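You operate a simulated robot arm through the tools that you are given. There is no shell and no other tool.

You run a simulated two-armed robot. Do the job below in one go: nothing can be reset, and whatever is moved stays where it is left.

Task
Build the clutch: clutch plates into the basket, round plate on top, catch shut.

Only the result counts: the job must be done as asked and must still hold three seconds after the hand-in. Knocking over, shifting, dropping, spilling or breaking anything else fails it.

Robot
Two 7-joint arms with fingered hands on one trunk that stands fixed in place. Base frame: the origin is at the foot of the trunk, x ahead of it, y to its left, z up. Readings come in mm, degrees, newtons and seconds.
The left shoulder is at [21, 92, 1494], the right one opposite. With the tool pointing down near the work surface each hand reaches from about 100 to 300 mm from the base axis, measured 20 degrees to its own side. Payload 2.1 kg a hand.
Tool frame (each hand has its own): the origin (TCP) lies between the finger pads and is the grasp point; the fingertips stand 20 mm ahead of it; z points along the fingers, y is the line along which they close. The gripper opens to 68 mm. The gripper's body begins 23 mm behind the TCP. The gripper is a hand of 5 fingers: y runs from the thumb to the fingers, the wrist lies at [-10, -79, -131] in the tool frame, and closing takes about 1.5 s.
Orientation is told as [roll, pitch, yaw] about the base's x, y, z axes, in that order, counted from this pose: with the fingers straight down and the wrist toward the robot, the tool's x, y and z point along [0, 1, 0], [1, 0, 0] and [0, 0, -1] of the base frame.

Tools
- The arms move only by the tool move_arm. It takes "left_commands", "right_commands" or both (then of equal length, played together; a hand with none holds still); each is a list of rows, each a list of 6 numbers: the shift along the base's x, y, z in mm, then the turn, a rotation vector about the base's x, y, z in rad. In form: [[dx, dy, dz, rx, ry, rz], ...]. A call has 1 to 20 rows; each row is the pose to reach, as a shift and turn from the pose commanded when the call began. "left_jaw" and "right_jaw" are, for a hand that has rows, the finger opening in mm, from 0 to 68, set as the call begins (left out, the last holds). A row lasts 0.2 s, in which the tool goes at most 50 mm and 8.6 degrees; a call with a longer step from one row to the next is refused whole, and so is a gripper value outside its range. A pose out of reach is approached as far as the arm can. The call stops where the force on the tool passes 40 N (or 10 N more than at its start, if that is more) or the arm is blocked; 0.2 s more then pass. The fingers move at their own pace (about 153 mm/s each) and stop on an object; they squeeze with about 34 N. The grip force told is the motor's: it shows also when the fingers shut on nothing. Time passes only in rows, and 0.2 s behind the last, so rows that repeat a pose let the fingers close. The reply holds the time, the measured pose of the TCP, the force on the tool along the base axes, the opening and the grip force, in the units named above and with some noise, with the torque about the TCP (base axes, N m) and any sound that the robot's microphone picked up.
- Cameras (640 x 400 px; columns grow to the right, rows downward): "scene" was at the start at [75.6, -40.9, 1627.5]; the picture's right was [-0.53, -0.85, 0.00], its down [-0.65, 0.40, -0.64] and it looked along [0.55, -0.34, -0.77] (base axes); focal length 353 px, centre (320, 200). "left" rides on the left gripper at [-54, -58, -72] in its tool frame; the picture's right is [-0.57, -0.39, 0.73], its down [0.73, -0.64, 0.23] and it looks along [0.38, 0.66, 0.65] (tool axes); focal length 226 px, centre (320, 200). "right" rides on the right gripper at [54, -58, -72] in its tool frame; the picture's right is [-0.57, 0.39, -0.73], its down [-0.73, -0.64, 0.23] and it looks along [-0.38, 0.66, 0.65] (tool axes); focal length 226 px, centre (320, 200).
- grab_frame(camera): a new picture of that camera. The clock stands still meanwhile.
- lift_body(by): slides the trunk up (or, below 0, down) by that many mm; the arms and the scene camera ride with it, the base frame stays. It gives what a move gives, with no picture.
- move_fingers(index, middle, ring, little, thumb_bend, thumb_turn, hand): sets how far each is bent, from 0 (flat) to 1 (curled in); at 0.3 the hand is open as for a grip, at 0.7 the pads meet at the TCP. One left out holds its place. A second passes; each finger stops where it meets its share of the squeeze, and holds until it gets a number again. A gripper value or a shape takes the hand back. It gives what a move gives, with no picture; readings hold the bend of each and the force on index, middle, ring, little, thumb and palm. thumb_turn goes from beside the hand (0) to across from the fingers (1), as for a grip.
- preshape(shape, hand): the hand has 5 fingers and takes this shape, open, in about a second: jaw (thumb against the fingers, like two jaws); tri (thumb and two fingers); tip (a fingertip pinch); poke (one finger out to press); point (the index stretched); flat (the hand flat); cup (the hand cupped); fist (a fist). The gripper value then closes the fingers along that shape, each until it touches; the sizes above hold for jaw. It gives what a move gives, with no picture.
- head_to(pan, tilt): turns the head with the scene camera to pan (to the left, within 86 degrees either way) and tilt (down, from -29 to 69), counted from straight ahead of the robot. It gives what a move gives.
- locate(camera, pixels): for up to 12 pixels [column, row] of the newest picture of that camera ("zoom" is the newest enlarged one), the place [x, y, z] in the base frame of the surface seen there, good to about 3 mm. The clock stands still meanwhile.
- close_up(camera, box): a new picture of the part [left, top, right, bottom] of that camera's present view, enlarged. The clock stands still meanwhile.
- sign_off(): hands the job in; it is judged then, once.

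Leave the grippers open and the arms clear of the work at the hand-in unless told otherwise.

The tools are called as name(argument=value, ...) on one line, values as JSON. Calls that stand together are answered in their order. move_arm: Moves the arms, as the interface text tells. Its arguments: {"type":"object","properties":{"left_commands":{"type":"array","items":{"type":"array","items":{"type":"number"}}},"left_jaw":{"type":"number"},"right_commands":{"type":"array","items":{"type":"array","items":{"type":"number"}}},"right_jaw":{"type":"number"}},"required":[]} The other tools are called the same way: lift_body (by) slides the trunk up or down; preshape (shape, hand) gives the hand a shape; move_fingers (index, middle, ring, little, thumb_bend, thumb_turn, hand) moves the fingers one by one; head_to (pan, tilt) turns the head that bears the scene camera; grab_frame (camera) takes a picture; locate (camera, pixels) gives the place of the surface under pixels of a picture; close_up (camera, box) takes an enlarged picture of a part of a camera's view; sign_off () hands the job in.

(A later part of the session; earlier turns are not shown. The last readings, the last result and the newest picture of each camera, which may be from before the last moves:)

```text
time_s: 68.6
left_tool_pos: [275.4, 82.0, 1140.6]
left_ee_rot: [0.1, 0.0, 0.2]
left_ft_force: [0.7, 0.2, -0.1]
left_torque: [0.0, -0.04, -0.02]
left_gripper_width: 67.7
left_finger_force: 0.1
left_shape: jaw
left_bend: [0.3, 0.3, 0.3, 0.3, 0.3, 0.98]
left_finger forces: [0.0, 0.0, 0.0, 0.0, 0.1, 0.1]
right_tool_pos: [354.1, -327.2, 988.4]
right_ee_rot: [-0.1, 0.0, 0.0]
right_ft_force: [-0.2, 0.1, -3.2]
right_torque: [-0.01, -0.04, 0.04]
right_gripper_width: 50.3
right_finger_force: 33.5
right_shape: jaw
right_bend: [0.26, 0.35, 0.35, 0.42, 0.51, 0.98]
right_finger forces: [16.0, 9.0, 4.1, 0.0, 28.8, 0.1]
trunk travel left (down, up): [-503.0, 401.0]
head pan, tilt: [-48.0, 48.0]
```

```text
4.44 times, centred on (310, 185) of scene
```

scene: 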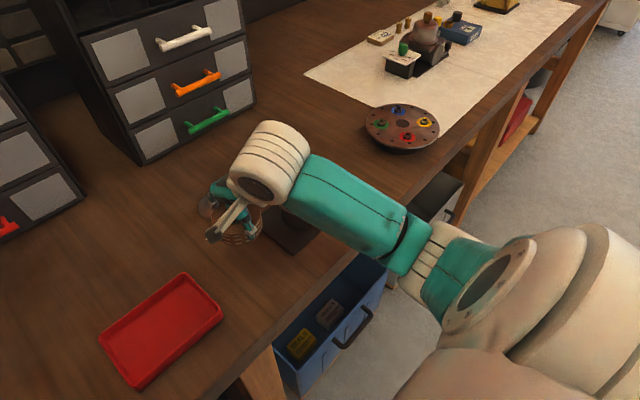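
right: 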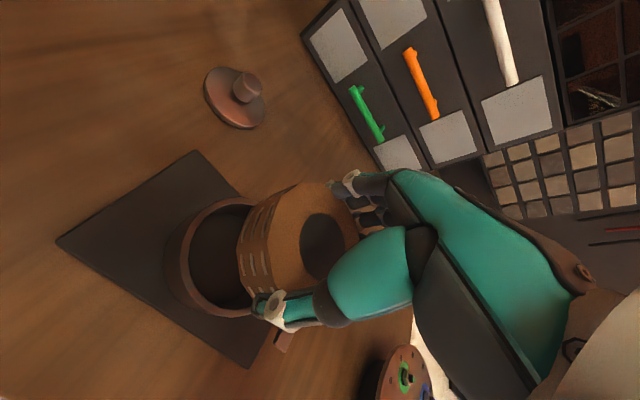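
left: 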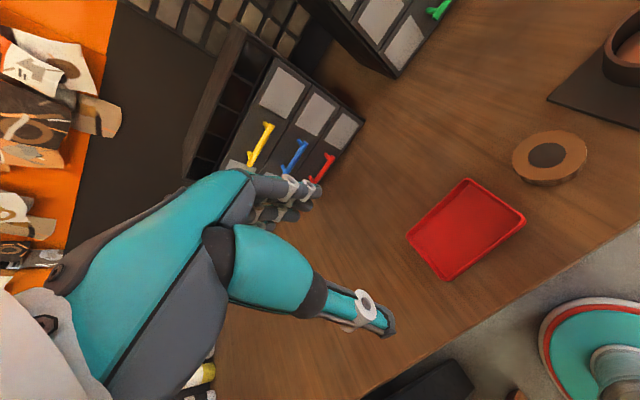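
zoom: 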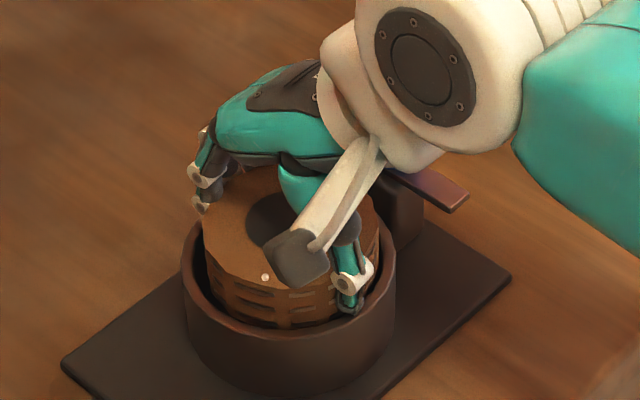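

Still free. I'll continue down another 4 mm in 1 mm steps, watching for the first contact.

move_arm(right_commands=[[0, 0, -1, 0, 0, 0], [0, 0, -2, 0, 0, 0], [0, 0, -3, 0, 0, 0], [0, 0, -4, 0, 0, 0]])

close_up(camera="scene", box=[260, 140, 360, 230])

close_up(camera="right", box=[180, 160, 400, 340])

```text
time_s: 69.6
left_tool_pos: [274.6, 82.4, 1140.0]
left_ee_rot: [-0.2, 0.0, 0.1]
left_ft_force: [0.6, 0.1, 0.1]
left_torque: [-0.01, -0.02, -0.01]
left_gripper_width: 67.7
left_finger_force: 0.1
left_shape: jaw
left_bend: [0.3, 0.3, 0.3, 0.3, 0.3, 0.98]
left_finger forces: [0.0, 0.1, 0.0, 0.0, 0.1, 0.0]
right_tool_pos: [354.9, -325.1, 988.5]
right_ee_rot: [0.0, -0.5, 0.0]
right_ft_force: [5.4, -0.4, 40.6]
right_torque: [0.1, 1.47, 0.0]
right_gripper_width: 49.5
right_finger_force: 33.4
right_shape: jaw
right_bend: [0.27, 0.36, 0.35, 0.42, 0.51, 1.0]
right_finger forces: [15.5, 8.9, 4.6, 0.0, 72.2, 0.0]
trunk travel left (down, up): [-503.0, 401.0]
head pan, tilt: [-48.0, 48.0]
```

```text
4.44 times, centred on (310, 185) of scene
```

zoom: 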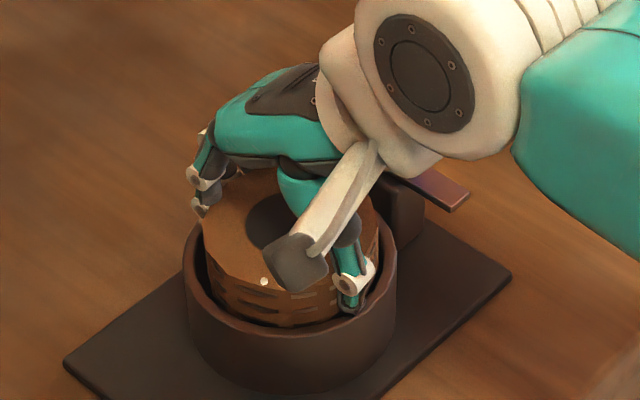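

```text
2.22 times, centred on (290, 250) of right
```

zoom: 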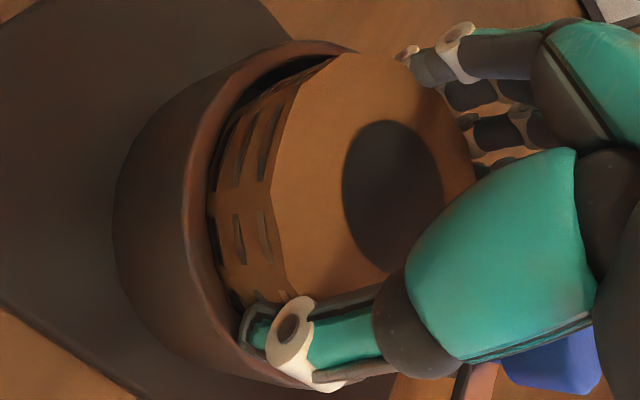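

The thumb tip met the rim (40 N), so that's the lowest. I'll back off 3 mm; the stack's lower third is inside the bore. Then I'll open so it drops guided into the basket.

move_arm(right_commands=[[0, 0, 1.5, 0, 0, 0], [0, 0, 3, 0, 0, 0], [0, 0, 3, 0, 0, 0]])

close_up(camera="scene", box=[260, 140, 360, 230])

```text
time_s: 70.4
left_tool_pos: [274.4, 83.6, 1139.9]
left_ee_rot: [0.1, 0.0, 0.0]
left_ft_force: [-0.3, 0.6, -0.7]
left_torque: [-0.02, -0.03, 0.0]
left_gripper_width: 67.6
left_finger_force: 0.0
left_shape: jaw
left_bend: [0.3, 0.3, 0.3, 0.3, 0.3, 0.98]
left_finger forces: [0.0, 0.0, 0.1, 0.1, 0.0, 0.0]
right_tool_pos: [353.5, -326.8, 987.9]
right_ee_rot: [-0.1, 0.1, 0.0]
right_ft_force: [5.7, 0.0, 23.9]
right_torque: [0.04, 0.82, -0.02]
right_gripper_width: 49.3
right_finger_force: 34.2
right_shape: jaw
right_bend: [0.26, 0.36, 0.35, 0.42, 0.51, 0.99]
right_finger forces: [16.5, 9.6, 4.7, 0.1, 57.2, 0.0]
trunk travel left (down, up): [-503.0, 401.0]
head pan, tilt: [-48.0, 48.0]
```

```text
4.44 times, centred on (310, 185) of scene
```

zoom: 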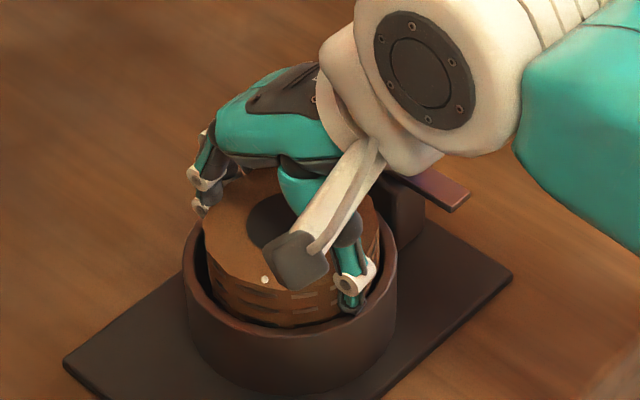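

There's still 24 N on the thumb, so I'll back off 2 mm more to leave it just touching free.

move_arm(right_commands=[[0, 0, 1, 0, 0, 0], [0, 0, 2, 0, 0, 0], [0, 0, 2, 0, 0, 0]])

```text
time_s: 71.2
left_tool_pos: [275.7, 80.7, 1139.0]
left_ee_rot: [0.1, -0.1, 0.0]
left_ft_force: [-0.1, 0.4, -1.0]
left_torque: [-0.01, -0.01, 0.01]
left_gripper_width: 67.4
left_finger_force: 0.1
left_shape: jaw
left_bend: [0.3, 0.3, 0.3, 0.3, 0.3, 0.98]
left_finger forces: [0.0, 0.0, 0.0, 0.0, 0.1, 0.0]
right_tool_pos: [353.1, -326.7, 989.0]
right_ee_rot: [0.0, 0.2, 0.1]
right_ft_force: [-0.2, -0.3, -3.0]
right_torque: [-0.02, 0.02, 0.02]
right_gripper_width: 49.4
right_finger_force: 33.8
right_shape: jaw
right_bend: [0.27, 0.36, 0.35, 0.42, 0.51, 0.99]
right_finger forces: [16.4, 9.0, 4.1, 0.1, 29.0, 0.0]
trunk travel left (down, up): [-503.0, 401.0]
head pan, tilt: [-48.0, 48.0]
```

It's hanging free again at -3 N, so I'm opening the jaw now.

move_arm(right_commands=[[0, 0, 0, 0, 0, 0], [0, 0, 0, 0, 0, 0], [0, 0, 0, 0, 0, 0], [0, 0, 0, 0, 0, 0]], right_jaw=68)

close_up(camera="scene", box=[260, 140, 360, 230])

close_up(camera="right", box=[180, 160, 400, 340])

```text
time_s: 72.2
left_tool_pos: [275.0, 81.6, 1140.2]
left_ee_rot: [-0.1, 0.0, 0.1]
left_ft_force: [-0.7, 0.2, 0.0]
left_torque: [0.0, 0.0, 0.02]
left_gripper_width: 67.9
left_finger_force: 0.2
left_shape: jaw
left_bend: [0.3, 0.3, 0.3, 0.3, 0.3, 0.98]
left_finger forces: [0.1, 0.1, 0.0, 0.1, 0.1, 0.0]
right_tool_pos: [352.8, -326.9, 990.3]
right_ee_rot: [0.0, 0.0, 0.0]
right_ft_force: [-1.2, -0.5, 0.8]
right_torque: [-0.01, 0.02, 0.0]
right_gripper_width: 66.2
right_finger_force: 0.1
right_shape: jaw
right_bend: [0.3, 0.33, 0.3, 0.3, 0.3, 0.98]
right_finger forces: [0.0, 2.2, 0.1, 0.1, 0.0, 0.0]
trunk travel left (down, up): [-503.0, 401.0]
head pan, tilt: [-48.0, 48.0]
```

```text
4.44 times, centred on (310, 185) of scene
```

zoom: 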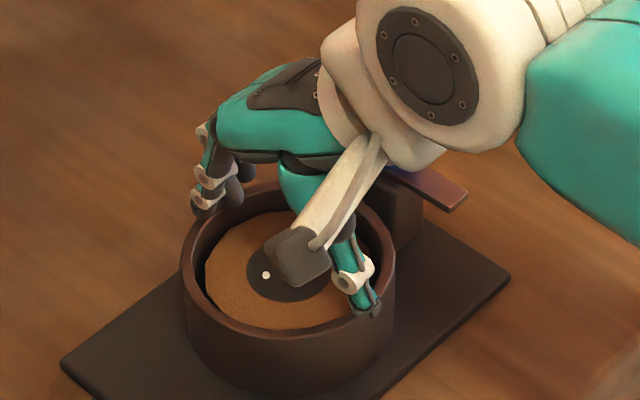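

```text
2.22 times, centred on (290, 250) of right
```

zoom: 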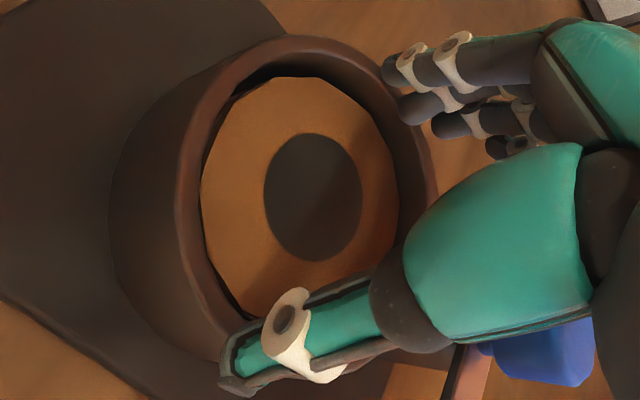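

The stack dropped flat into the basket. I'll raise the hand straight up to z≈1100.

move_arm(right_commands=[[0, 0, 4, 0, 0, 0], [0, 0, 10, 0, 0, 0], [0, 0, 25, 0, 0, 0], [0, 0, 50, 0, 0, 0], [0, 0, 80, 0, 0, 0], [0, 0, 110, 0, 0, 0]])

grab_frame(camera="scene")

close_up(camera="scene", box=[265, 160, 345, 230])

locate(camera="zoom", pixels=[[300, 230], [250, 200], [230, 230], [250, 270], [320, 280], [380, 250], [370, 210], [320, 190], [290, 180], [310, 300], [205, 240], [405, 230]])

```text
time_s: 73.6
left_tool_pos: [275.3, 81.6, 1139.9]
left_ee_rot: [-0.1, 0.0, 0.1]
left_ft_force: [0.5, 0.5, 0.1]
left_torque: [0.01, -0.02, -0.02]
left_gripper_width: 67.9
left_finger_force: 0.1
left_shape: jaw
left_bend: [0.3, 0.3, 0.3, 0.3, 0.3, 0.98]
left_finger forces: [0.0, 0.0, 0.1, 0.1, 0.0, 0.0]
right_tool_pos: [353.1, -328.4, 1100.7]
right_ee_rot: [0.0, 0.0, 0.0]
right_ft_force: [-0.6, 0.5, 0.2]
right_torque: [-0.01, 0.03, 0.03]
right_gripper_width: 67.7
right_finger_force: 0.0
right_shape: jaw
right_bend: [0.3, 0.3, 0.3, 0.3, 0.3, 0.98]
right_finger forces: [0.0, 0.0, 0.0, 0.0, 0.1, 0.1]
trunk travel left (down, up): [-503.0, 401.0]
head pan, tilt: [-48.0, 48.0]
```

```text
taken
```

scene: 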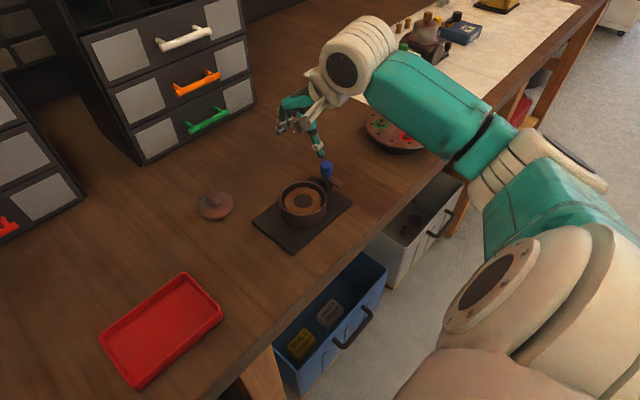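

```text
5.71 times, centred on (305, 195) of scene
```

zoom: 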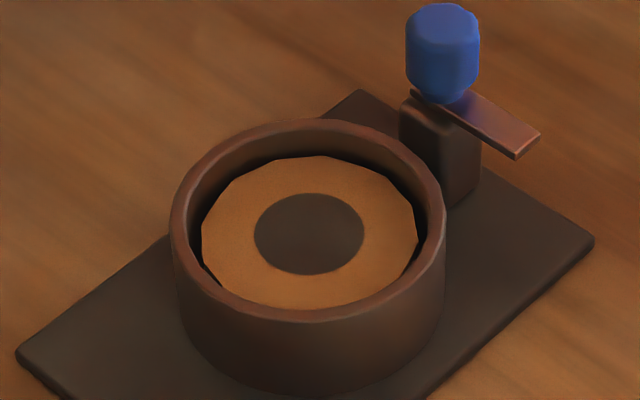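

```text
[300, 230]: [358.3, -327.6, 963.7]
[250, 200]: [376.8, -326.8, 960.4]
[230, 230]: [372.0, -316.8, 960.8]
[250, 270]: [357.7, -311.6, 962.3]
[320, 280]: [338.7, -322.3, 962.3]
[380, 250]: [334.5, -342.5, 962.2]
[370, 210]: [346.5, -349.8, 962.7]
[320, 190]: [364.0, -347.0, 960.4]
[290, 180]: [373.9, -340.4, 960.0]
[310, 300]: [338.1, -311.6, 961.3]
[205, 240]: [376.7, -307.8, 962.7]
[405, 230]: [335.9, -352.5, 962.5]
```

The clutch plates are seated flat, with their top at z≈962. Now for the round plate: I'll measure its position on the table.

close_up(camera="scene", box=[190, 180, 240, 225])

locate(camera="zoom", pixels=[[300, 105], [330, 105], [280, 105], [305, 95], [305, 120], [130, 230], [200, 300], [300, 330], [430, 290], [500, 200], [460, 130], [180, 150]])

preshape(hand="right", shape="tip")

grab_frame(camera="right")

```text
8.89 times, centred on (215, 202) of scene
```

zoom: 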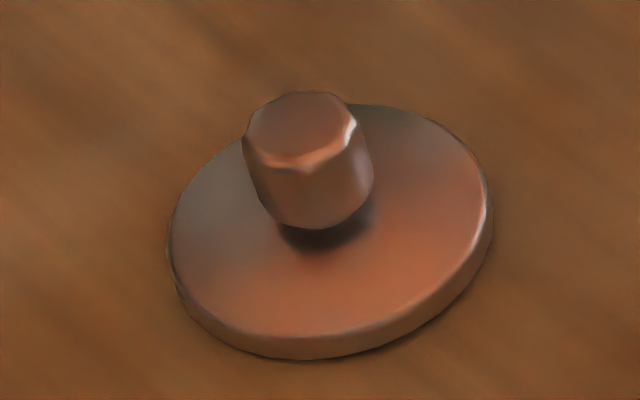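

```text
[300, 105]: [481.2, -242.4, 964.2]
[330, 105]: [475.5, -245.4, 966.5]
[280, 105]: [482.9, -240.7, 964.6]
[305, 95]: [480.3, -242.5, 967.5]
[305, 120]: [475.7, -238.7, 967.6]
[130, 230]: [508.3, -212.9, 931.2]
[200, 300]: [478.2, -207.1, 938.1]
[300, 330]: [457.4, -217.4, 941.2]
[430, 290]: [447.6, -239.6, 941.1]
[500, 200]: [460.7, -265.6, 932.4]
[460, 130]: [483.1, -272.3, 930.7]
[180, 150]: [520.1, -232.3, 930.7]
```

```text
time_s: 74.5
left_tool_pos: [275.4, 80.4, 1140.3]
left_ee_rot: [-0.1, -0.1, 0.1]
left_ft_force: [0.6, 0.4, 0.5]
left_torque: [0.02, 0.0, 0.0]
left_gripper_width: 67.8
left_finger_force: 0.0
left_shape: jaw
left_bend: [0.3, 0.3, 0.3, 0.3, 0.3, 0.98]
left_finger forces: [0.1, 0.0, 0.0, 0.1, 0.0, 0.0]
right_tool_pos: [352.9, -328.4, 1100.9]
right_ee_rot: [0.0, 0.0, 0.0]
right_ft_force: [-0.3, -0.4, 0.1]
right_torque: [0.02, 0.01, -0.01]
right_gripper_width: 67.8
right_finger_force: 0.0
right_shape: tip
right_bend: [0.3, 0.98, 0.99, 0.99, 0.3, 0.98]
right_finger forces: [0.0, 0.0, 0.1, 0.1, 0.0, 0.0]
trunk travel left (down, up): [-503.0, 401.0]
head pan, tilt: [-48.0, 48.0]
```

```text
taken
```

right: 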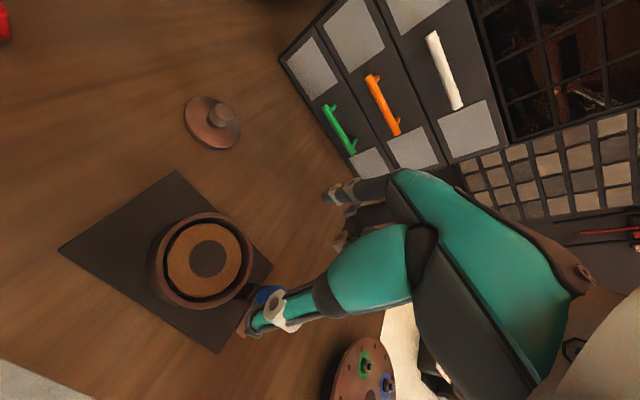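

The plate's knob is centred near (474, -238), z 941–966. I'll test in free air how the fingertip pinch closes, to see which finger opposes the thumb.

move_arm(right_commands=[[0, 0, 0, 0, 0, 0], [0, 0, 0, 0, 0, 0], [0, 0, 0, 0, 0, 0], [0, 0, 0, 0, 0, 0], [0, 0, 0, 0, 0, 0]], right_jaw=22)

grab_frame(camera="right")

close_up(camera="scene", box=[260, 70, 360, 170])

```text
time_s: 75.7
left_tool_pos: [274.6, 79.4, 1140.0]
left_ee_rot: [-0.1, 0.0, 0.1]
left_ft_force: [1.1, 0.4, 1.0]
left_torque: [0.02, 0.0, 0.0]
left_gripper_width: 67.5
left_finger_force: 0.1
left_shape: jaw
left_bend: [0.3, 0.3, 0.3, 0.3, 0.3, 0.98]
left_finger forces: [0.0, 0.1, 0.0, 0.1, 0.0, 0.0]
right_tool_pos: [352.7, -327.8, 1100.4]
right_ee_rot: [0.0, 0.0, 0.0]
right_ft_force: [-0.5, 0.0, 0.2]
right_torque: [0.01, 0.01, 0.04]
right_gripper_width: 22.4
right_finger_force: 0.0
right_shape: tip
right_bend: [0.73, 0.98, 0.99, 0.99, 0.74, 1.0]
right_finger forces: [0.0, 0.1, 0.0, 0.0, 0.1, 0.0]
trunk travel left (down, up): [-503.0, 401.0]
head pan, tilt: [-48.0, 48.0]
```

```text
taken
```

right: 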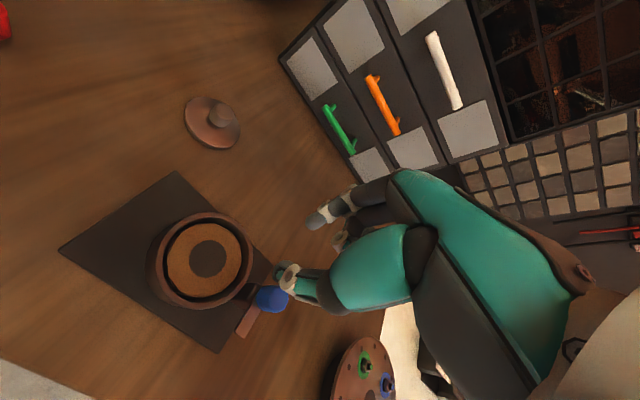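

```text
4.00 times, centred on (310, 120) of scene
```

zoom: 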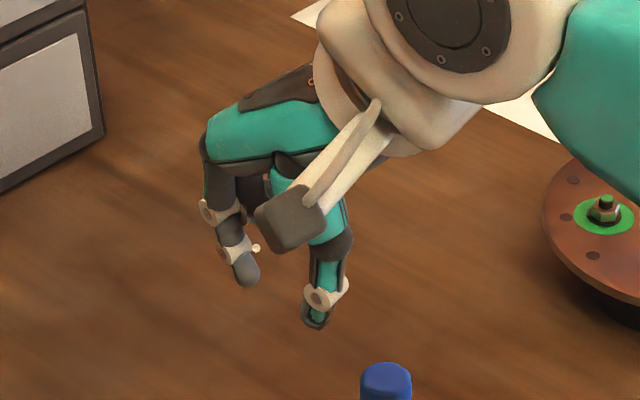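

locate(camera="zoom", pixels=[[245, 275], [248, 283], [238, 250], [232, 230], [225, 212], [317, 318], [318, 305], [318, 298], [325, 270], [255, 248]])

locate(camera="right", pixels=[[318, 220], [310, 222], [330, 210], [345, 198], [285, 272], [280, 268], [290, 280], [300, 285]])

```text
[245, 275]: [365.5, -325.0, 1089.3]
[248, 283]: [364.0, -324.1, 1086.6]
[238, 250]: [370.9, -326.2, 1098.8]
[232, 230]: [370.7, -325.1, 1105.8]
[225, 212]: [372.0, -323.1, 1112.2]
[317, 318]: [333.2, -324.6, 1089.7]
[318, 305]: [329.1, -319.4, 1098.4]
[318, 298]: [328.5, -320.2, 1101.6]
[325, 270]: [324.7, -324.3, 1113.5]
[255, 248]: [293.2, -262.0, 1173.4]
```

```text
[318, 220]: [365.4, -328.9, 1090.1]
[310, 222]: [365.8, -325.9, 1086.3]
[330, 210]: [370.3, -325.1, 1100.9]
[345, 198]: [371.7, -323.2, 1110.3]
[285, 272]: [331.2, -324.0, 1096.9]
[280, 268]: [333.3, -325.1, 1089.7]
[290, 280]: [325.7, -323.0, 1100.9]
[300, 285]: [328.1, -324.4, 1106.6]
```

In the pinch shape the index and thumb are directly opposed, about 3 mm to the -y side of the TCP, with tips 16 mm ahead. That suits the knob, so I'll open to 50 mm and go over the plate.

move_arm(right_commands=[[20, 15, 0, 0, 0, 0], [45, 34, 0, 0, 0, 0], [70, 53, 0, 0, 0, 0], [95, 72, -10, 0, 0, 0], [112, 85, -25, 0, 0, 0], [121, 92, -40, 0, 0, 0], [121, 92, -40, 0, 0, 0]], right_jaw=50)

close_up(camera="right", box=[180, 160, 400, 340])

grab_frame(camera="scene")

```text
time_s: 77.3
left_tool_pos: [275.3, 81.7, 1141.5]
left_ee_rot: [0.0, 0.0, 0.1]
left_ft_force: [0.2, 0.1, 1.3]
left_torque: [-0.01, 0.0, 0.01]
left_gripper_width: 67.7
left_finger_force: 0.0
left_shape: jaw
left_bend: [0.3, 0.3, 0.3, 0.3, 0.3, 0.98]
left_finger forces: [0.0, 0.0, 0.0, 0.0, 0.0, 0.0]
right_tool_pos: [475.3, -235.1, 1060.9]
right_ee_rot: [0.0, 0.1, 0.1]
right_ft_force: [-0.1, 0.4, 0.0]
right_torque: [0.05, 0.02, 0.02]
right_gripper_width: 50.0
right_finger_force: 0.0
right_shape: tip
right_bend: [0.28, 0.98, 0.99, 0.99, 0.57, 0.99]
right_finger forces: [0.1, 0.1, 0.1, 0.1, 0.0, 0.0]
trunk travel left (down, up): [-503.0, 401.0]
head pan, tilt: [-48.0, 48.0]
```

```text
2.22 times, centred on (290, 250) of right
```

zoom: 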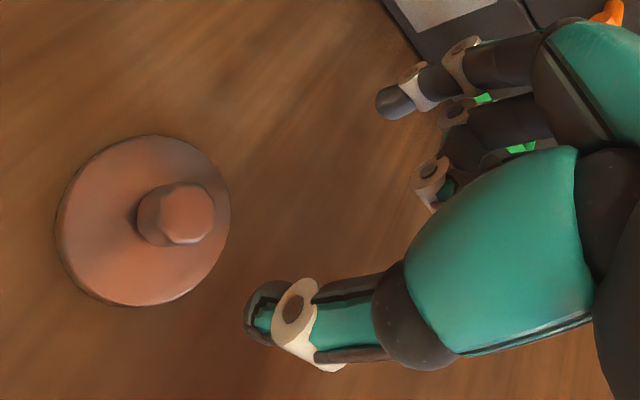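

```text
taken
```

scene: 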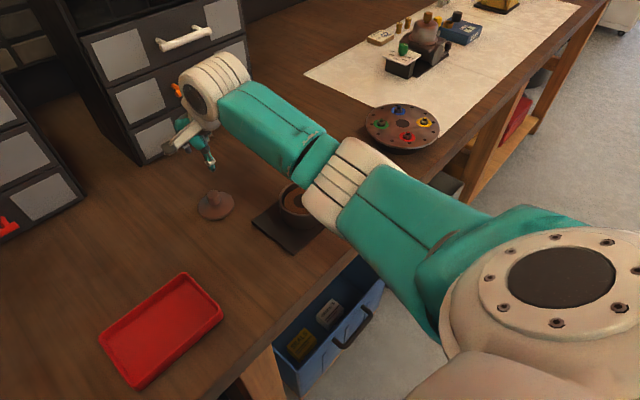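

close_up(camera="right", box=[195, 205, 295, 305])

locate(camera="zoom", pixels=[[318, 170], [295, 170], [340, 170], [318, 140], [318, 200], [100, 190], [150, 80], [280, 60], [380, 150], [360, 240], [260, 340], [130, 290]])

locate(camera="right", pixels=[[352, 205], [360, 200], [370, 195], [300, 305], [310, 295], [295, 300]])

```text
4.00 times, centred on (245, 255) of right
```

zoom: 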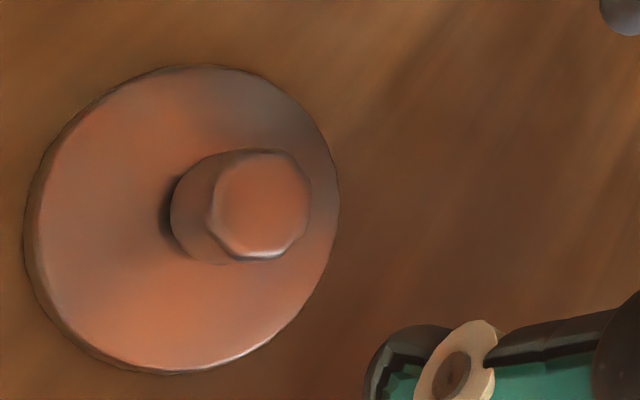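

```text
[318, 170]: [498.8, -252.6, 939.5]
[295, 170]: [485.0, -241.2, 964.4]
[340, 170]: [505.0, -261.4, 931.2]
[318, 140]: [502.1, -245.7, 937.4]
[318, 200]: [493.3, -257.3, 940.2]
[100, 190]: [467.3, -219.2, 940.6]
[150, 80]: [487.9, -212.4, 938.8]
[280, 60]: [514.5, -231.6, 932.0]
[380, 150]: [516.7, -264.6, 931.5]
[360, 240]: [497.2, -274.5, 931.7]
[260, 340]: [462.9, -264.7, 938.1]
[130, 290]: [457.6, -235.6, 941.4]
```

```text
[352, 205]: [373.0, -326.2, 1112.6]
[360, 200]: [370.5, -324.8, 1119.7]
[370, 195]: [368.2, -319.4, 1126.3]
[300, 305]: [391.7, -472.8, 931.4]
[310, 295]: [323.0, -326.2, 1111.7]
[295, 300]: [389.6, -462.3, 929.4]
```

locate(camera="zoom", pixels=[[262, 203], [225, 203], [300, 203], [262, 160], [262, 245], [60, 260], [320, 140], [180, 80], [200, 350], [320, 260], [90, 130]])

grab_frame(camera="right")

locate(camera="right", pixels=[[355, 205], [360, 203], [372, 195], [300, 305], [310, 298], [302, 295]])

```text
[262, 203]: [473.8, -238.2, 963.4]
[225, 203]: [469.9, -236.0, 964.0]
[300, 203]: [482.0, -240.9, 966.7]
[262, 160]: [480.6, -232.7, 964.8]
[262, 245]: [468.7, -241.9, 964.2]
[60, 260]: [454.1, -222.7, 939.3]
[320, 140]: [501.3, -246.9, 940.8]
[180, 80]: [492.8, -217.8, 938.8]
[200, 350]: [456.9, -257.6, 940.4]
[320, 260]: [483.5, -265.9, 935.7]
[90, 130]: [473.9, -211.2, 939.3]
```

```text
taken
```

right: 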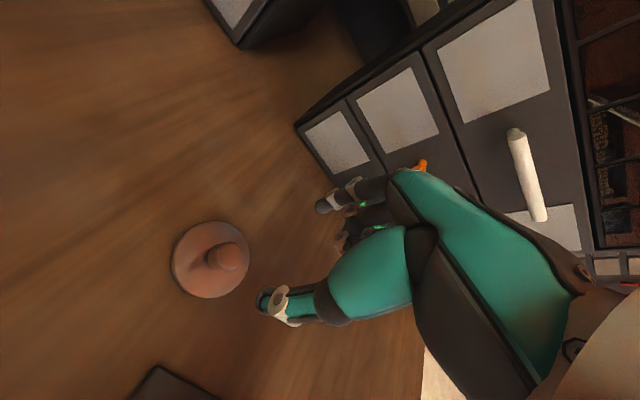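

```text
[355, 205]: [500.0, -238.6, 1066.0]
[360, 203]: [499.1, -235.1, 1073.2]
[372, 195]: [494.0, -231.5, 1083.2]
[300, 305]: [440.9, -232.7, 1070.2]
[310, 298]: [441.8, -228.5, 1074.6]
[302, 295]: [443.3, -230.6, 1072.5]
```

The knob is centred at about (475.5, -238.3) with its top at z≈965, which lines up with the pinch plane. I'll descend to TCP z≈964.

move_arm(right_commands=[[1, 0, -25, 0, 0, 0], [1, 0, -50, 0, 0, 0], [1, 0, -70, 0, 0, 0], [1, 0, -82, 0, 0, 0], [1, 0, -90, 0, 0, 0], [1, 0, -96, 0, 0, 0], [1, 0, -96, 0, 0, 0]])

close_up(camera="right", box=[200, 140, 400, 340])

close_up(camera="scene", box=[170, 140, 270, 230])

```text
time_s: 78.9
left_tool_pos: [275.7, 81.7, 1140.3]
left_ee_rot: [0.0, 0.0, 0.2]
left_ft_force: [0.3, 0.4, 0.4]
left_torque: [0.01, 0.0, 0.02]
left_gripper_width: 67.6
left_finger_force: 0.1
left_shape: jaw
left_bend: [0.3, 0.3, 0.3, 0.3, 0.3, 0.98]
left_finger forces: [0.0, 0.0, 0.1, 0.0, 0.0, 0.0]
right_tool_pos: [476.8, -235.4, 963.1]
right_ee_rot: [0.0, 0.0, 0.1]
right_ft_force: [0.0, 1.0, 0.3]
right_torque: [-0.01, 0.01, 0.04]
right_gripper_width: 49.6
right_finger_force: 0.1
right_shape: tip
right_bend: [0.28, 0.98, 0.99, 0.99, 0.57, 0.99]
right_finger forces: [0.1, 0.0, 0.0, 0.0, 0.1, 0.0]
trunk travel left (down, up): [-503.0, 401.0]
head pan, tilt: [-48.0, 48.0]
```

```text
2.00 times, centred on (300, 240) of right
```

zoom: 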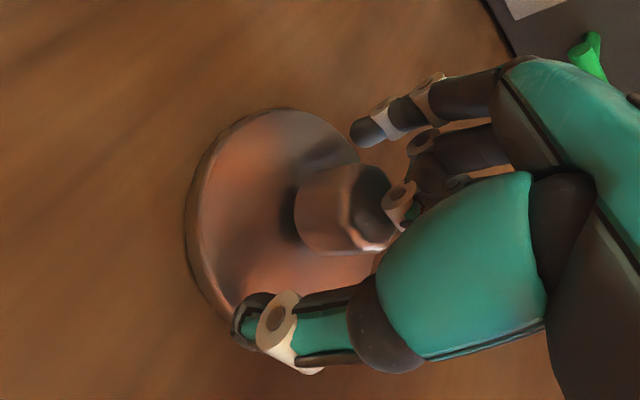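

```text
4.44 times, centred on (220, 185) of scene
```

zoom: 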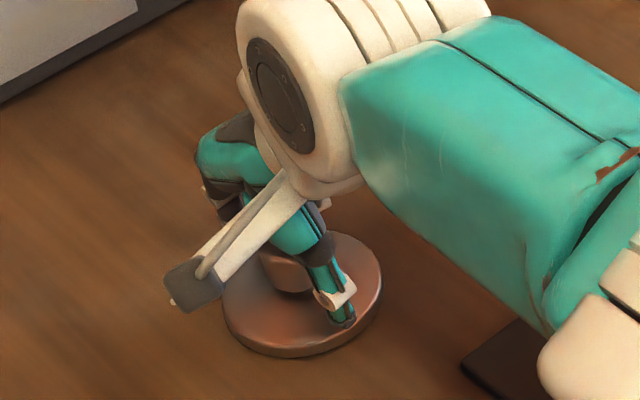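

The pinch straddles the knob, and no contact is reported. Closing the pinch.

move_arm(right_commands=[[0, 0, 0, 0, 0, 0], [0, 0, 0, 0, 0, 0], [0, 0, 0, 0, 0, 0], [0, 0, 0, 0, 0, 0], [0, 0, 0, 0, 0, 0], [0, 0, 0, 0, 0, 0], [0, 0, 0, 0, 0, 0]], right_jaw=12)

close_up(camera="right", box=[200, 140, 400, 340])

close_up(camera="scene", box=[170, 140, 270, 230])

```text
time_s: 80.5
left_tool_pos: [276.5, 80.9, 1140.2]
left_ee_rot: [0.0, 0.0, 0.1]
left_ft_force: [-0.3, 0.0, 0.9]
left_torque: [-0.01, -0.01, 0.02]
left_gripper_width: 67.6
left_finger_force: 0.0
left_shape: jaw
left_bend: [0.3, 0.3, 0.3, 0.3, 0.3, 0.98]
left_finger forces: [0.0, 0.0, 0.0, 0.1, 0.0, 0.1]
right_tool_pos: [476.2, -235.1, 963.3]
right_ee_rot: [0.0, 0.0, 0.0]
right_ft_force: [1.2, 0.1, 0.7]
right_torque: [-0.01, -0.01, -0.01]
right_gripper_width: 13.6
right_finger_force: 0.0
right_shape: tip
right_bend: [0.5, 0.98, 0.99, 0.99, 0.73, 1.0]
right_finger forces: [1.8, 0.0, 0.0, 0.1, 1.3, 0.0]
trunk travel left (down, up): [-503.0, 401.0]
head pan, tilt: [-48.0, 48.0]
```

```text
2.00 times, centred on (300, 240) of right
```

zoom: 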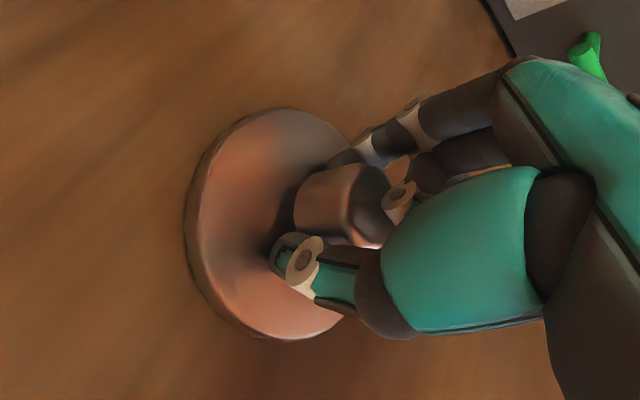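

```text
4.44 times, centred on (220, 185) of scene
```

zoom: 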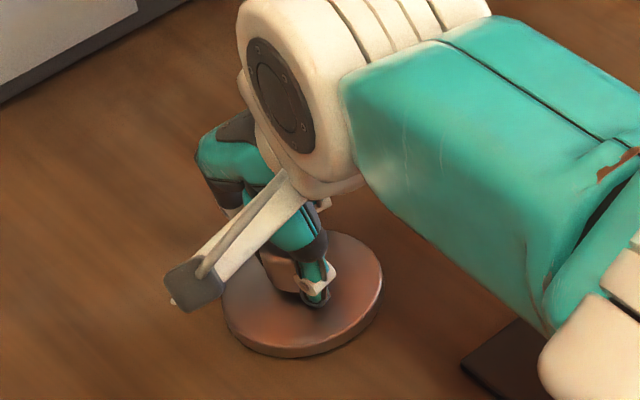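

Thumb and index both just touch the knob. I'll command 0 to get the full squeeze.

move_arm(right_commands=[[0, 0, 0, 0, 0, 0], [0, 0, 0, 0, 0, 0], [0, 0, 0, 0, 0, 0], [0, 0, 0, 0, 0, 0], [0, 0, 0, 0, 0, 0]], right_jaw=0)

close_up(camera="right", box=[200, 140, 400, 340])

```text
time_s: 81.7
left_tool_pos: [275.3, 82.0, 1140.7]
left_ee_rot: [0.0, 0.1, 0.1]
left_ft_force: [-0.9, 0.1, -0.1]
left_torque: [-0.01, 0.01, 0.01]
left_gripper_width: 68.0
left_finger_force: 0.2
left_shape: jaw
left_bend: [0.3, 0.3, 0.3, 0.3, 0.3, 0.98]
left_finger forces: [0.1, 0.0, 0.1, 0.0, 0.0, 0.1]
right_tool_pos: [476.0, -234.2, 964.0]
right_ee_rot: [0.0, 0.0, 0.0]
right_ft_force: [-0.6, 0.0, 2.0]
right_torque: [-0.1, -0.07, -0.04]
right_gripper_width: 24.0
right_finger_force: 34.6
right_shape: tip
right_bend: [0.77, 0.98, 1.0, 1.0, 0.82, 1.0]
right_finger forces: [19.1, 11.2, 0.0, 0.1, 18.9, 0.0]
trunk travel left (down, up): [-503.0, 401.0]
head pan, tilt: [-48.0, 48.0]
```

```text
2.00 times, centred on (300, 240) of right
```

zoom: 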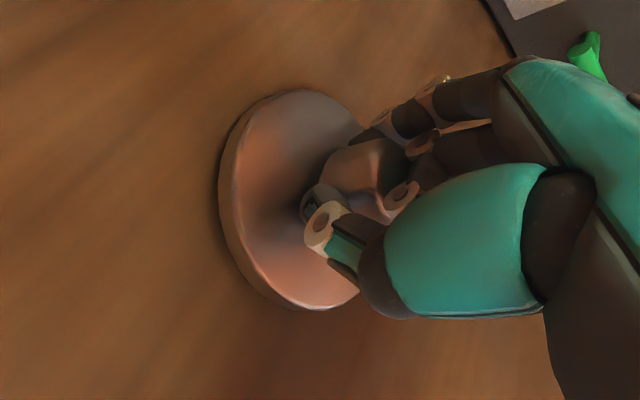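

The knob squirted sideways (-y) against the curled middle finger, so the pinch plane was too far to +y. I'll open again, rise, and remeasure.

move_arm(right_commands=[[0, 0, 0, 0, 0, 0], [0, 0, 0, 0, 0, 0], [0, 0, 0, 0, 0, 0], [0, 0, 0, 0, 0, 0], [0, 0, 0, 0, 0, 0]], right_jaw=50)

close_up(camera="right", box=[200, 140, 400, 340])

```text
time_s: 82.9
left_tool_pos: [275.2, 81.1, 1139.7]
left_ee_rot: [0.0, 0.0, 0.1]
left_ft_force: [0.0, 0.3, -0.4]
left_torque: [-0.04, 0.01, 0.0]
left_gripper_width: 68.0
left_finger_force: 0.1
left_shape: jaw
left_bend: [0.3, 0.3, 0.3, 0.3, 0.3, 0.98]
left_finger forces: [0.1, 0.0, 0.0, 0.0, 0.0, 0.1]
right_tool_pos: [475.9, -235.6, 961.7]
right_ee_rot: [0.0, 0.0, 0.0]
right_ft_force: [0.1, 0.5, 0.4]
right_torque: [0.01, -0.01, 0.03]
right_gripper_width: 49.9
right_finger_force: 0.0
right_shape: tip
right_bend: [0.28, 0.98, 0.99, 0.99, 0.57, 0.99]
right_finger forces: [0.1, 0.1, 0.0, 0.1, 0.1, 0.0]
trunk travel left (down, up): [-503.0, 401.0]
head pan, tilt: [-48.0, 48.0]
```

```text
2.00 times, centred on (300, 240) of right
```

zoom: 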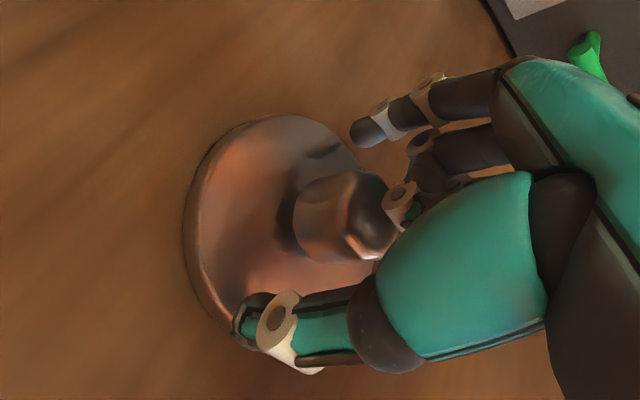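

The plate is free and nearly where it was. I'll rise 60 mm and remeasure the knob.

move_arm(right_commands=[[0, 0, 8, 0, 0, 0], [0, 0, 20, 0, 0, 0], [0, 0, 40, 0, 0, 0], [0, 0, 65, 0, 0, 0], [0, 0, 65, 0, 0, 0]])

close_up(camera="right", box=[200, 190, 320, 310])

locate(camera="zoom", pixels=[[300, 180], [280, 180], [320, 180], [300, 160], [300, 200], [310, 190], [290, 200], [270, 200], [330, 160], [260, 180], [250, 200]])

```text
time_s: 84.1
left_tool_pos: [276.1, 82.4, 1140.1]
left_ee_rot: [0.0, 0.0, 0.1]
left_ft_force: [0.3, 0.0, 0.1]
left_torque: [-0.02, 0.04, 0.01]
left_gripper_width: 67.8
left_finger_force: 0.1
left_shape: jaw
left_bend: [0.3, 0.3, 0.3, 0.3, 0.3, 0.98]
left_finger forces: [0.1, 0.1, 0.1, 0.0, 0.1, 0.0]
right_tool_pos: [475.8, -236.7, 1028.9]
right_ee_rot: [0.0, -0.1, 0.1]
right_ft_force: [0.3, -0.8, -0.6]
right_torque: [0.02, -0.04, 0.0]
right_gripper_width: 49.8
right_finger_force: 0.2
right_shape: tip
right_bend: [0.28, 0.98, 0.99, 0.99, 0.57, 0.99]
right_finger forces: [0.0, 0.0, 0.1, 0.1, 0.0, 0.0]
trunk travel left (down, up): [-503.0, 401.0]
head pan, tilt: [-48.0, 48.0]
```

```text
3.33 times, centred on (260, 250) of right
```

zoom: 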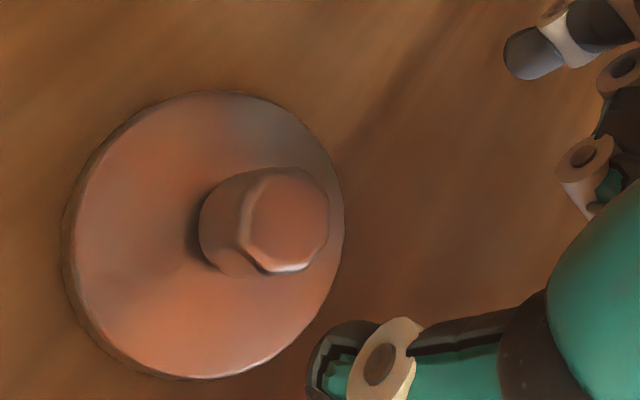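

```text
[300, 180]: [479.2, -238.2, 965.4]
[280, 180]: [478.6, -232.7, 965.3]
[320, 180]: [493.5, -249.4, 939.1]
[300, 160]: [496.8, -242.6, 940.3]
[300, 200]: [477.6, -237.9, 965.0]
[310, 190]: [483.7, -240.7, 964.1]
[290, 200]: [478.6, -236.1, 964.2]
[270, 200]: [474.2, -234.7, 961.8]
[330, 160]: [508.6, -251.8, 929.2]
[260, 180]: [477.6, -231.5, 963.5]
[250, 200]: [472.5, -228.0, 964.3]
```

locate(camera="zoom", pixels=[[288, 217], [250, 217], [325, 217], [288, 175], [288, 258], [85, 230], [335, 190], [210, 100], [180, 365], [300, 330], [110, 310], [310, 140]])

```text
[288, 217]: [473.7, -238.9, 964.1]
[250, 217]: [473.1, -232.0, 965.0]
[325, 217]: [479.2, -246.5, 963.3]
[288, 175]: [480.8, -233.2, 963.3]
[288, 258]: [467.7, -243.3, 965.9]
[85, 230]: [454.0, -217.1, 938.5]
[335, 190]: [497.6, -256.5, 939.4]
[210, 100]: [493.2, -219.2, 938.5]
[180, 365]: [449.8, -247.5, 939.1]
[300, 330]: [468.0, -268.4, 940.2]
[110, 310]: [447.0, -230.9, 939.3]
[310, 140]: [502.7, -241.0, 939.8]
```

The knob is at about (474.8, -238). I'll shift the hand 3 mm to -y so the pinch plane passes through the knob centre, then descend.

move_arm(right_commands=[[-0.5, -3, -20, 0, 0, 0], [-0.5, -3, -40, 0, 0, 0], [-0.5, -3, -55, 0, 0, 0], [-0.5, -3, -65, 0, 0, 0], [-0.5, -3, -65, 0, 0, 0]])

move_arm(right_commands=[[0, 0, 0, 0, 0, 0], [0, 0, 0, 0, 0, 0], [0, 0, 0, 0, 0, 0], [0, 0, 0, 0, 0, 0], [0, 0, 0, 0, 0, 0], [0, 0, 0, 0, 0, 0]], right_jaw=10)

close_up(camera="right", box=[200, 140, 400, 340])

```text
time_s: 85.3
left_tool_pos: [274.3, 81.5, 1140.0]
left_ee_rot: [0.0, 0.0, 0.1]
left_ft_force: [-0.2, -0.3, 0.4]
left_torque: [0.01, 0.01, -0.03]
left_gripper_width: 67.6
left_finger_force: 0.0
left_shape: jaw
left_bend: [0.3, 0.3, 0.3, 0.3, 0.3, 0.98]
left_finger forces: [0.0, 0.0, 0.0, 0.0, 0.0, 0.0]
right_tool_pos: [474.0, -238.4, 963.6]
right_ee_rot: [-0.1, 0.1, 0.0]
right_ft_force: [-1.1, -0.2, 0.1]
right_torque: [0.02, 0.0, 0.05]
right_gripper_width: 49.7
right_finger_force: 0.1
right_shape: tip
right_bend: [0.28, 0.98, 0.99, 0.99, 0.57, 0.99]
right_finger forces: [0.0, 0.1, 0.0, 0.0, 0.0, 0.1]
trunk travel left (down, up): [-503.0, 401.0]
head pan, tilt: [-48.0, 48.0]
```

```text
time_s: 86.7
left_tool_pos: [275.3, 81.5, 1140.3]
left_ee_rot: [0.0, 0.0, 0.1]
left_ft_force: [0.2, 0.6, -0.6]
left_torque: [0.01, 0.0, 0.01]
left_gripper_width: 67.8
left_finger_force: 0.0
left_shape: jaw
left_bend: [0.3, 0.3, 0.3, 0.3, 0.3, 0.98]
left_finger forces: [0.0, 0.0, 0.0, 0.0, 0.0, 0.1]
right_tool_pos: [476.1, -238.2, 963.9]
right_ee_rot: [0.1, -0.1, -0.1]
right_ft_force: [-1.1, 0.6, 3.6]
right_torque: [-0.05, -0.08, -0.03]
right_gripper_width: 25.1
right_finger_force: 34.3
right_shape: tip
right_bend: [0.77, 0.99, 1.0, 1.0, 0.85, 0.99]
right_finger forces: [19.8, 10.6, 0.0, 0.0, 18.9, 0.1]
trunk travel left (down, up): [-503.0, 401.0]
head pan, tilt: [-48.0, 48.0]
```

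```text
2.00 times, centred on (300, 240) of right
```

zoom: 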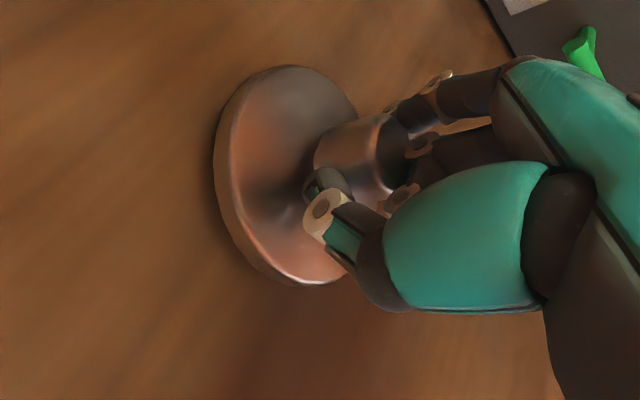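

The knob again slid to the -y side of thumb and index, with the middle finger loaded 10.6 N. The true pinch plane is more to +y of the TCP than I thought. I'll open, rise and remeasure, then shift further.

move_arm(right_commands=[[0, 0, 0, 0, 0, 0], [0, 0, 0, 0, 0, 0], [0, 0, 0, 0, 0, 0], [0, 0, 0, 0, 0, 0], [0, 0, 8, 0, 0, 0], [0, 0, 20, 0, 0, 0], [0, 0, 40, 0, 0, 0], [0, 0, 65, 0, 0, 0], [0, 0, 65, 0, 0, 0]], right_jaw=50)

close_up(camera="right", box=[200, 140, 400, 340])

locate(camera="zoom", pixels=[[200, 200], [220, 200], [180, 200], [200, 180], [220, 180], [180, 220], [200, 220], [160, 200]])

```text
time_s: 88.7
left_tool_pos: [276.6, 81.9, 1141.0]
left_ee_rot: [0.1, 0.0, 0.2]
left_ft_force: [-0.7, -0.2, 0.1]
left_torque: [-0.02, 0.01, -0.01]
left_gripper_width: 67.5
left_finger_force: 0.0
left_shape: jaw
left_bend: [0.3, 0.3, 0.3, 0.3, 0.3, 0.98]
left_finger forces: [0.1, 0.0, 0.0, 0.0, 0.0, 0.0]
right_tool_pos: [477.3, -238.4, 1030.1]
right_ee_rot: [0.1, -0.1, 0.0]
right_ft_force: [-0.4, -0.3, 0.5]
right_torque: [0.01, -0.01, -0.01]
right_gripper_width: 49.6
right_finger_force: 0.0
right_shape: tip
right_bend: [0.28, 0.98, 0.99, 0.99, 0.57, 0.99]
right_finger forces: [0.0, 0.0, 0.0, 0.0, 0.0, 0.0]
trunk travel left (down, up): [-503.0, 401.0]
head pan, tilt: [-48.0, 48.0]
```

```text
2.00 times, centred on (300, 240) of right
```

zoom: 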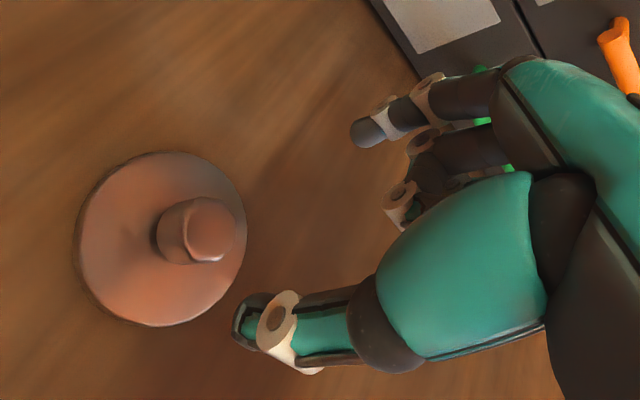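

```text
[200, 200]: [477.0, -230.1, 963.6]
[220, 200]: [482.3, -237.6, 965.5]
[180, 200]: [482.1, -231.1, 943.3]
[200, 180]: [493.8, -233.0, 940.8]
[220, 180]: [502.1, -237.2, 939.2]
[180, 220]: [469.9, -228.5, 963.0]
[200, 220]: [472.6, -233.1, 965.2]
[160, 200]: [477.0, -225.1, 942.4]
```

locate(camera="zoom", pixels=[[212, 230], [192, 230], [234, 228], [212, 205], [212, 255], [362, 135], [375, 128], [395, 115], [248, 318], [260, 308], [400, 195], [430, 145]])

close_up(camera="scene", box=[160, 100, 260, 230])

```text
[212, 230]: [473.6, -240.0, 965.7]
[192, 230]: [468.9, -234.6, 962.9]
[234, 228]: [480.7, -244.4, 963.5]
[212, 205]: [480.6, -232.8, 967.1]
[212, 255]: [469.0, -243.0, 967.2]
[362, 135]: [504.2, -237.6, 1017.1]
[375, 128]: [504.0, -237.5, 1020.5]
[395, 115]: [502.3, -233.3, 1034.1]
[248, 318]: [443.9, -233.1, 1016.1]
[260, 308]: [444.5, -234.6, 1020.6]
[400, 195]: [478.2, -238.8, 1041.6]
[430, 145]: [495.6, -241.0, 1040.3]
```

```text
3.08 times, centred on (210, 165) of scene
```

zoom: 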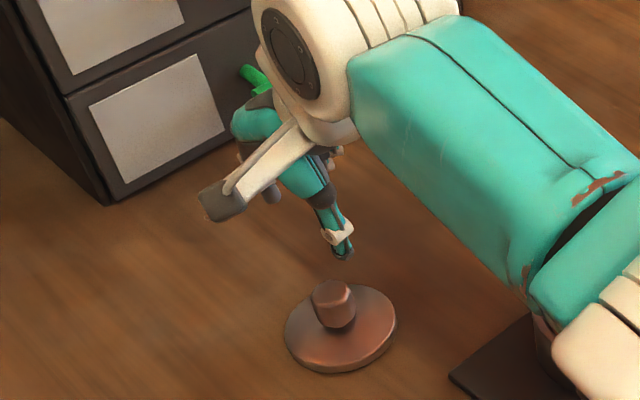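

Knob centre is now about (474.8, -239). I'll go 5 mm further to -y with the hand, descend, and close only to light contact first, to check which side the fingers touch.

move_arm(right_commands=[[-0.5, -5.5, -20, 0, 0, 0], [-0.5, -5.5, -40, 0, 0, 0], [-0.5, -5.5, -55, 0, 0, 0], [-0.5, -5.5, -65, 0, 0, 0], [-0.5, -5.5, -65, 0, 0, 0]])

move_arm(right_commands=[[0, 0, 0, 0, 0, 0], [0, 0, 0, 0, 0, 0], [0, 0, 0, 0, 0, 0], [0, 0, 0, 0, 0, 0], [0, 0, 0, 0, 0, 0]], right_jaw=14)

close_up(camera="right", box=[220, 150, 380, 310])

```text
time_s: 89.9
left_tool_pos: [276.6, 80.8, 1140.6]
left_ee_rot: [0.0, 0.0, 0.1]
left_ft_force: [-1.0, -0.1, -0.1]
left_torque: [-0.04, -0.02, 0.01]
left_gripper_width: 67.6
left_finger_force: 0.1
left_shape: jaw
left_bend: [0.3, 0.3, 0.3, 0.3, 0.3, 0.98]
left_finger forces: [0.1, 0.0, 0.0, 0.0, 0.0, 0.0]
right_tool_pos: [474.9, -244.6, 963.4]
right_ee_rot: [0.0, 0.1, 0.1]
right_ft_force: [0.0, -0.4, -0.2]
right_torque: [0.02, -0.03, 0.01]
right_gripper_width: 49.9
right_finger_force: 0.0
right_shape: tip
right_bend: [0.28, 0.98, 0.99, 0.99, 0.57, 0.99]
right_finger forces: [0.0, 0.0, 0.0, 0.1, 0.1, 0.1]
trunk travel left (down, up): [-503.0, 401.0]
head pan, tilt: [-48.0, 48.0]
```

```text
time_s: 91.1
left_tool_pos: [276.1, 81.8, 1139.3]
left_ee_rot: [0.0, 0.0, 0.1]
left_ft_force: [0.8, 0.4, -0.7]
left_torque: [0.01, 0.0, 0.03]
left_gripper_width: 67.6
left_finger_force: 0.0
left_shape: jaw
left_bend: [0.3, 0.3, 0.3, 0.3, 0.3, 0.98]
left_finger forces: [0.0, 0.0, 0.0, 0.0, 0.1, 0.0]
right_tool_pos: [475.2, -244.7, 964.0]
right_ee_rot: [0.0, 0.1, 0.0]
right_ft_force: [-0.4, 0.1, 0.4]
right_torque: [0.0, 0.0, -0.01]
right_gripper_width: 14.7
right_finger_force: 0.0
right_shape: tip
right_bend: [0.72, 0.98, 0.99, 0.99, 0.74, 1.0]
right_finger forces: [0.4, 0.0, 0.0, 0.0, 0.8, 0.0]
trunk travel left (down, up): [-503.0, 401.0]
head pan, tilt: [-48.0, 48.0]
```

```text
2.50 times, centred on (300, 230) of right
```

zoom: 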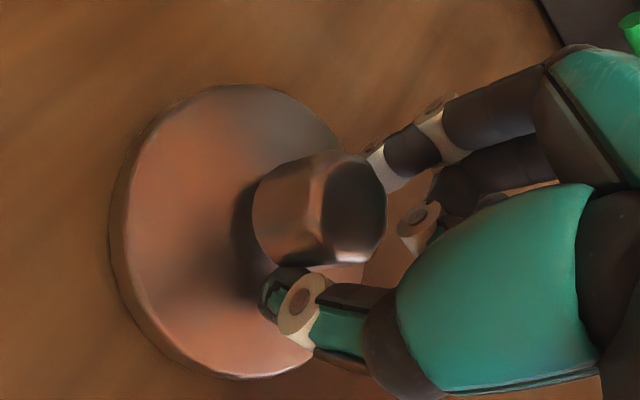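

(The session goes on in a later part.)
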